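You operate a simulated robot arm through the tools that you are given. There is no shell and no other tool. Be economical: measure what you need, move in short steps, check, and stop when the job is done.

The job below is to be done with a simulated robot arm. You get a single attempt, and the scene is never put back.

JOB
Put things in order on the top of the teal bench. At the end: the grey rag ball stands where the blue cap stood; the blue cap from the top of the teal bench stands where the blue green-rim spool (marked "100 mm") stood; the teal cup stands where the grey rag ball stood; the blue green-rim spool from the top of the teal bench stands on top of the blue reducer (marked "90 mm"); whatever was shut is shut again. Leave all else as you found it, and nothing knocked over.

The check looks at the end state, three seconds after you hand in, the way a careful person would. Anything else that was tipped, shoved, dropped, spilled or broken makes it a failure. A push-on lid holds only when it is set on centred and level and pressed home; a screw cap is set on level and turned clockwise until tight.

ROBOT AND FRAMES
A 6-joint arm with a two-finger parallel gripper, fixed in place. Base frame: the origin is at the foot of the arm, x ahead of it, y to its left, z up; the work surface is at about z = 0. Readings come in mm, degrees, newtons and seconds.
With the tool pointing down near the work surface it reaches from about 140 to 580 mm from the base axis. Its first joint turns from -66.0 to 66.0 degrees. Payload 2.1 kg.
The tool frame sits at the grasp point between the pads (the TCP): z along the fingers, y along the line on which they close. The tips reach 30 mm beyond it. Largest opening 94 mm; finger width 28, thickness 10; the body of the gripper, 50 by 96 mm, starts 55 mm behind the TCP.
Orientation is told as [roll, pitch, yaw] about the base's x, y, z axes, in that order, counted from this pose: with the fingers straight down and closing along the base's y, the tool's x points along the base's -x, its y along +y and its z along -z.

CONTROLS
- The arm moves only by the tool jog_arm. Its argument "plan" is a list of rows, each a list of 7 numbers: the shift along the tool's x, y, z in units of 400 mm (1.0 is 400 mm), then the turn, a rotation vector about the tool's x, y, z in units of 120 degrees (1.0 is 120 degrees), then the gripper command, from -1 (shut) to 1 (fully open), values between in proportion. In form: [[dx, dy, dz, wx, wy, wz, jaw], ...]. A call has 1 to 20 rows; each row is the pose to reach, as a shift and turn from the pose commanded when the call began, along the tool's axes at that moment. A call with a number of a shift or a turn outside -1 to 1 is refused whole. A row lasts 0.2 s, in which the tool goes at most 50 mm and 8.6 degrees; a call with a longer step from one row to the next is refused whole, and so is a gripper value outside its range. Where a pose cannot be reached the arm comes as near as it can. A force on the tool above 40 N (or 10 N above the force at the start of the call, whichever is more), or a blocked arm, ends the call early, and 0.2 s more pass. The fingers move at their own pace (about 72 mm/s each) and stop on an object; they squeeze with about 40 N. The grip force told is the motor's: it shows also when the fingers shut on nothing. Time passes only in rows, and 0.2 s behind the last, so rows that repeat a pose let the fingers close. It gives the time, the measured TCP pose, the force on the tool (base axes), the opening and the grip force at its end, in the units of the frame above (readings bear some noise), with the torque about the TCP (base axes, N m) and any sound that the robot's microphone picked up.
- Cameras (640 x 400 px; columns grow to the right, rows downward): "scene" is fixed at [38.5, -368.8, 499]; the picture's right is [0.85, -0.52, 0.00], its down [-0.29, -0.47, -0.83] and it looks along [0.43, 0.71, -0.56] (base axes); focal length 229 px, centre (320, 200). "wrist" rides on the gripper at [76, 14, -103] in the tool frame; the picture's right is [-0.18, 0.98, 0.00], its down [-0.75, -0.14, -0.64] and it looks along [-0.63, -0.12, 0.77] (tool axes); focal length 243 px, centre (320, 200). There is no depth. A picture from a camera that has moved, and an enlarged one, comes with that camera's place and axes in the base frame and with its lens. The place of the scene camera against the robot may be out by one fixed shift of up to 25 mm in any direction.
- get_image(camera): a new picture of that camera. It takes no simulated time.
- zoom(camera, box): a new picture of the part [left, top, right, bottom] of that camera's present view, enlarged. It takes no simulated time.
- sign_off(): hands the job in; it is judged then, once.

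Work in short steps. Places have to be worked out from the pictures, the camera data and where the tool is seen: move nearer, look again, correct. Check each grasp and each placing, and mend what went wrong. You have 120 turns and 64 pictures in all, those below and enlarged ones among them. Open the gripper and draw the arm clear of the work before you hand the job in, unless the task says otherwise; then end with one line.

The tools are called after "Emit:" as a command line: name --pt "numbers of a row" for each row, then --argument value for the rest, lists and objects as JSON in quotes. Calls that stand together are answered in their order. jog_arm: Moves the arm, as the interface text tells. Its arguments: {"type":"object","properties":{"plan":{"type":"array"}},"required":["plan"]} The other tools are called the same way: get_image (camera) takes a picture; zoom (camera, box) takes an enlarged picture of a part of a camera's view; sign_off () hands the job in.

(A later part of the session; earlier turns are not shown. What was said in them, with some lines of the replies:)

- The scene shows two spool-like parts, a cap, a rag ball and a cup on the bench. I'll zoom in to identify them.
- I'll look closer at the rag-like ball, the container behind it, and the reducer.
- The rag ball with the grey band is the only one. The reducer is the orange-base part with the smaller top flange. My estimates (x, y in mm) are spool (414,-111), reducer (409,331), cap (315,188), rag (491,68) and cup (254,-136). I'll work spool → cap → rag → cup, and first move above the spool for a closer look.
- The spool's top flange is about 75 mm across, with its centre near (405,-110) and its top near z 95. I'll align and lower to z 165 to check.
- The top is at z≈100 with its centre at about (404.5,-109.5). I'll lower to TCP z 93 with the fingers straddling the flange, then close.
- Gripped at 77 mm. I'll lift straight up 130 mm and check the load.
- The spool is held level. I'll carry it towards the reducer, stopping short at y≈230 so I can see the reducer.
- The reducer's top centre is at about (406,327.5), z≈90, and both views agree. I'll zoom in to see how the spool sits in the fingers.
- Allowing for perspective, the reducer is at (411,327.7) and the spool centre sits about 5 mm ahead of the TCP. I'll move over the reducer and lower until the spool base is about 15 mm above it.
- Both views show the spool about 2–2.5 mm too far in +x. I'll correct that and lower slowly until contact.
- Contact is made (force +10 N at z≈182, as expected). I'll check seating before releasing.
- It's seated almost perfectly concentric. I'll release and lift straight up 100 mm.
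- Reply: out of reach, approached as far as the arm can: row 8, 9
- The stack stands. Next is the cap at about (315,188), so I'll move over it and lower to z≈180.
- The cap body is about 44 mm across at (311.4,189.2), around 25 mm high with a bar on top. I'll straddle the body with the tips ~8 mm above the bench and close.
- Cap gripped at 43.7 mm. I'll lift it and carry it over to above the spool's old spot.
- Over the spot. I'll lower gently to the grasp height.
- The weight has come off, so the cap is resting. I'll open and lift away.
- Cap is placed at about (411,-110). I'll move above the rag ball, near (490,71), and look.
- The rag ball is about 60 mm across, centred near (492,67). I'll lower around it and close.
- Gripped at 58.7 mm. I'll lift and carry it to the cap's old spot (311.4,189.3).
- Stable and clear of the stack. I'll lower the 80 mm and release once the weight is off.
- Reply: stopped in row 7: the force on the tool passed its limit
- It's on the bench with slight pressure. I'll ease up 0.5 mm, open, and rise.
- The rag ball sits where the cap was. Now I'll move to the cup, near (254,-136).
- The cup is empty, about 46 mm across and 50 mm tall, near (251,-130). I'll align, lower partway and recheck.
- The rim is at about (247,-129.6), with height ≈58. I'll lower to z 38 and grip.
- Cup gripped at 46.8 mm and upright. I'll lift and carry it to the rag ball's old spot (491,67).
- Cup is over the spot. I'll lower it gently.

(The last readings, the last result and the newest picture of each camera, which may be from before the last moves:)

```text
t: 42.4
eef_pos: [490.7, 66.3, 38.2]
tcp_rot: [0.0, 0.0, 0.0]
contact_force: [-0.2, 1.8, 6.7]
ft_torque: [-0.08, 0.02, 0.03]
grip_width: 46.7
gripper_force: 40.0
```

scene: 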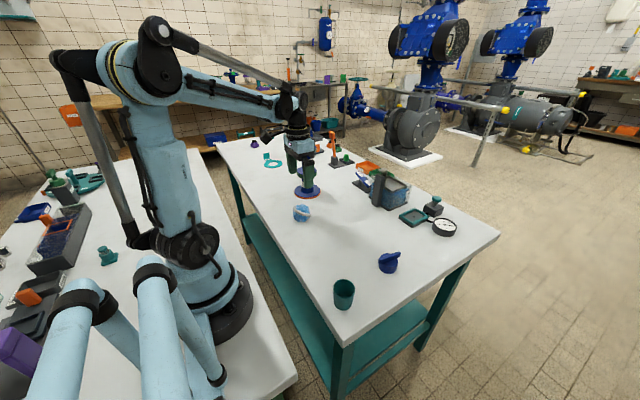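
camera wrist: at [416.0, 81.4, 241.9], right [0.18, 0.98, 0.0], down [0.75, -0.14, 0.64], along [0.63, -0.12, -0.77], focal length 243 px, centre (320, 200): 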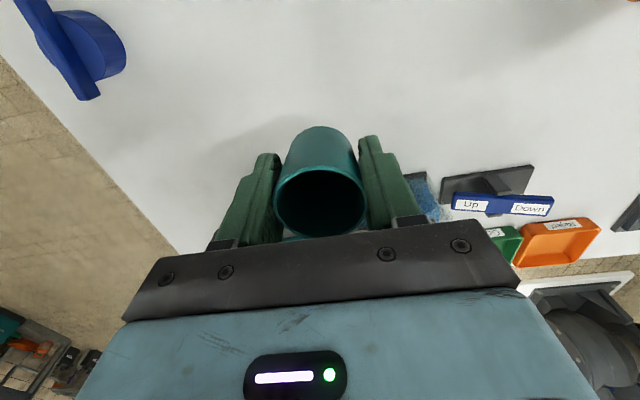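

The bench is felt (6.7 N). I'll open and rise.

Emit:
jog_arm --pt "0 0 -0.001 0 0 0 0" --pt "0 0 -0.001 0 0 0 0.3" --pt "0 0 -0.001 0 0 0 0.8" --pt "0 0 -0.001 0 0 0 1" --pt "0 0 -0.06 0 0 0 1" --pt "0 0 -0.16 0 0 0 1" --pt "0 0 -0.26 0 0 0 1" --pt "0 0 -0.36 0 0 0 1" --pt "0.08 0 -0.44 0 0 0 1" --pt "0.18 0 -0.5 0 0 0 1" --pt "0.28 0 -0.55 0 0 0 1" --pt "0.38 0 -0.6 0 0 0 1" --pt "0.38 0 -0.6 0 0 0 1"

Emit:
get_image --camera "wrist"

Emit:
get_image --camera "scene"

Emit:
zoom --camera "scene" --box '[240, 110, 460, 290]'

```text
t: 45.2
eef_pos: [335.2, 65.7, 276.1]
tcp_rot: [-0.1, 0.0, 0.0]
contact_force: [-0.4, 0.4, -0.1]
ft_torque: [0.01, -0.02, 0.01]
grip_width: 93.9
gripper_force: 0.1
```

```text
23 pictures are left
camera wrist: at [260.8, 80.4, 378.1], right [0.18, 0.98, 0.0], down [0.75, -0.14, 0.64], along [0.63, -0.12, -0.77], focal length 243 px, centre (320, 200)
```

wrist: 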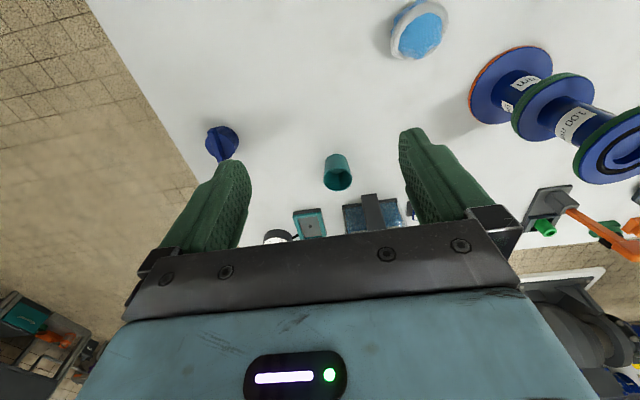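

```text
22 pictures are left
```

scene: 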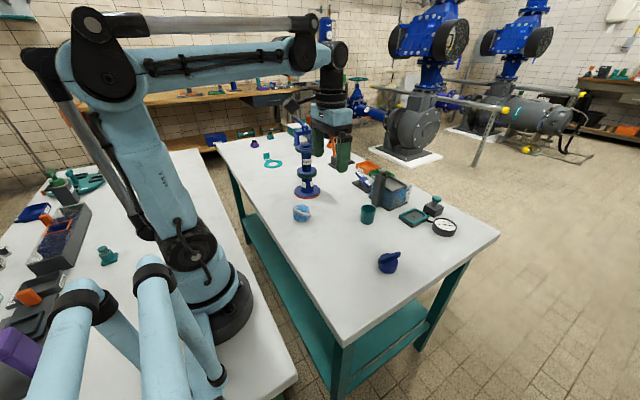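

```text
2.22 times, centred on (350, 200) of scene
camera zoom: at [38.4, -368.8, 499.0], right [0.85, -0.52, 0.0], down [-0.29, -0.47, -0.83], along [0.43, 0.71, -0.56], focal length 509 px, centre (253, 200)
```

zoom: 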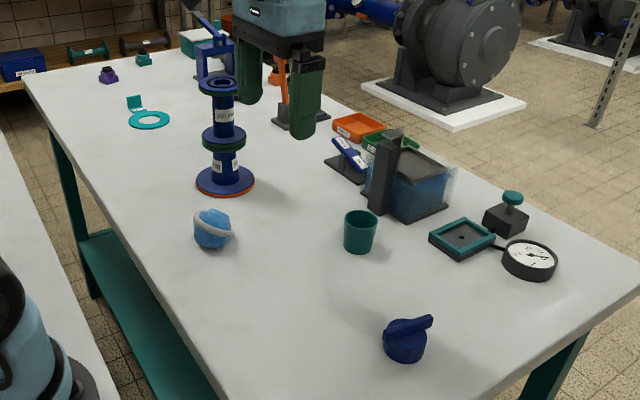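

All four items match their target spots in the scene view to within a few pixels. The spool stands squarely on the reducer, and the gripper is open and clear, so I'm handing in.

Emit:
sign_off

```text
The job is handed in.
```

The job is handed in: the spool is on the reducer, the cap on the spool's old spot, the rag ball on the cap's, and the cup on the rag ball's. I saw nothing else moved or knocked over. I opened nothing, and I took the blue ball with the grey band, the only one I could see, as the grey rag ball.
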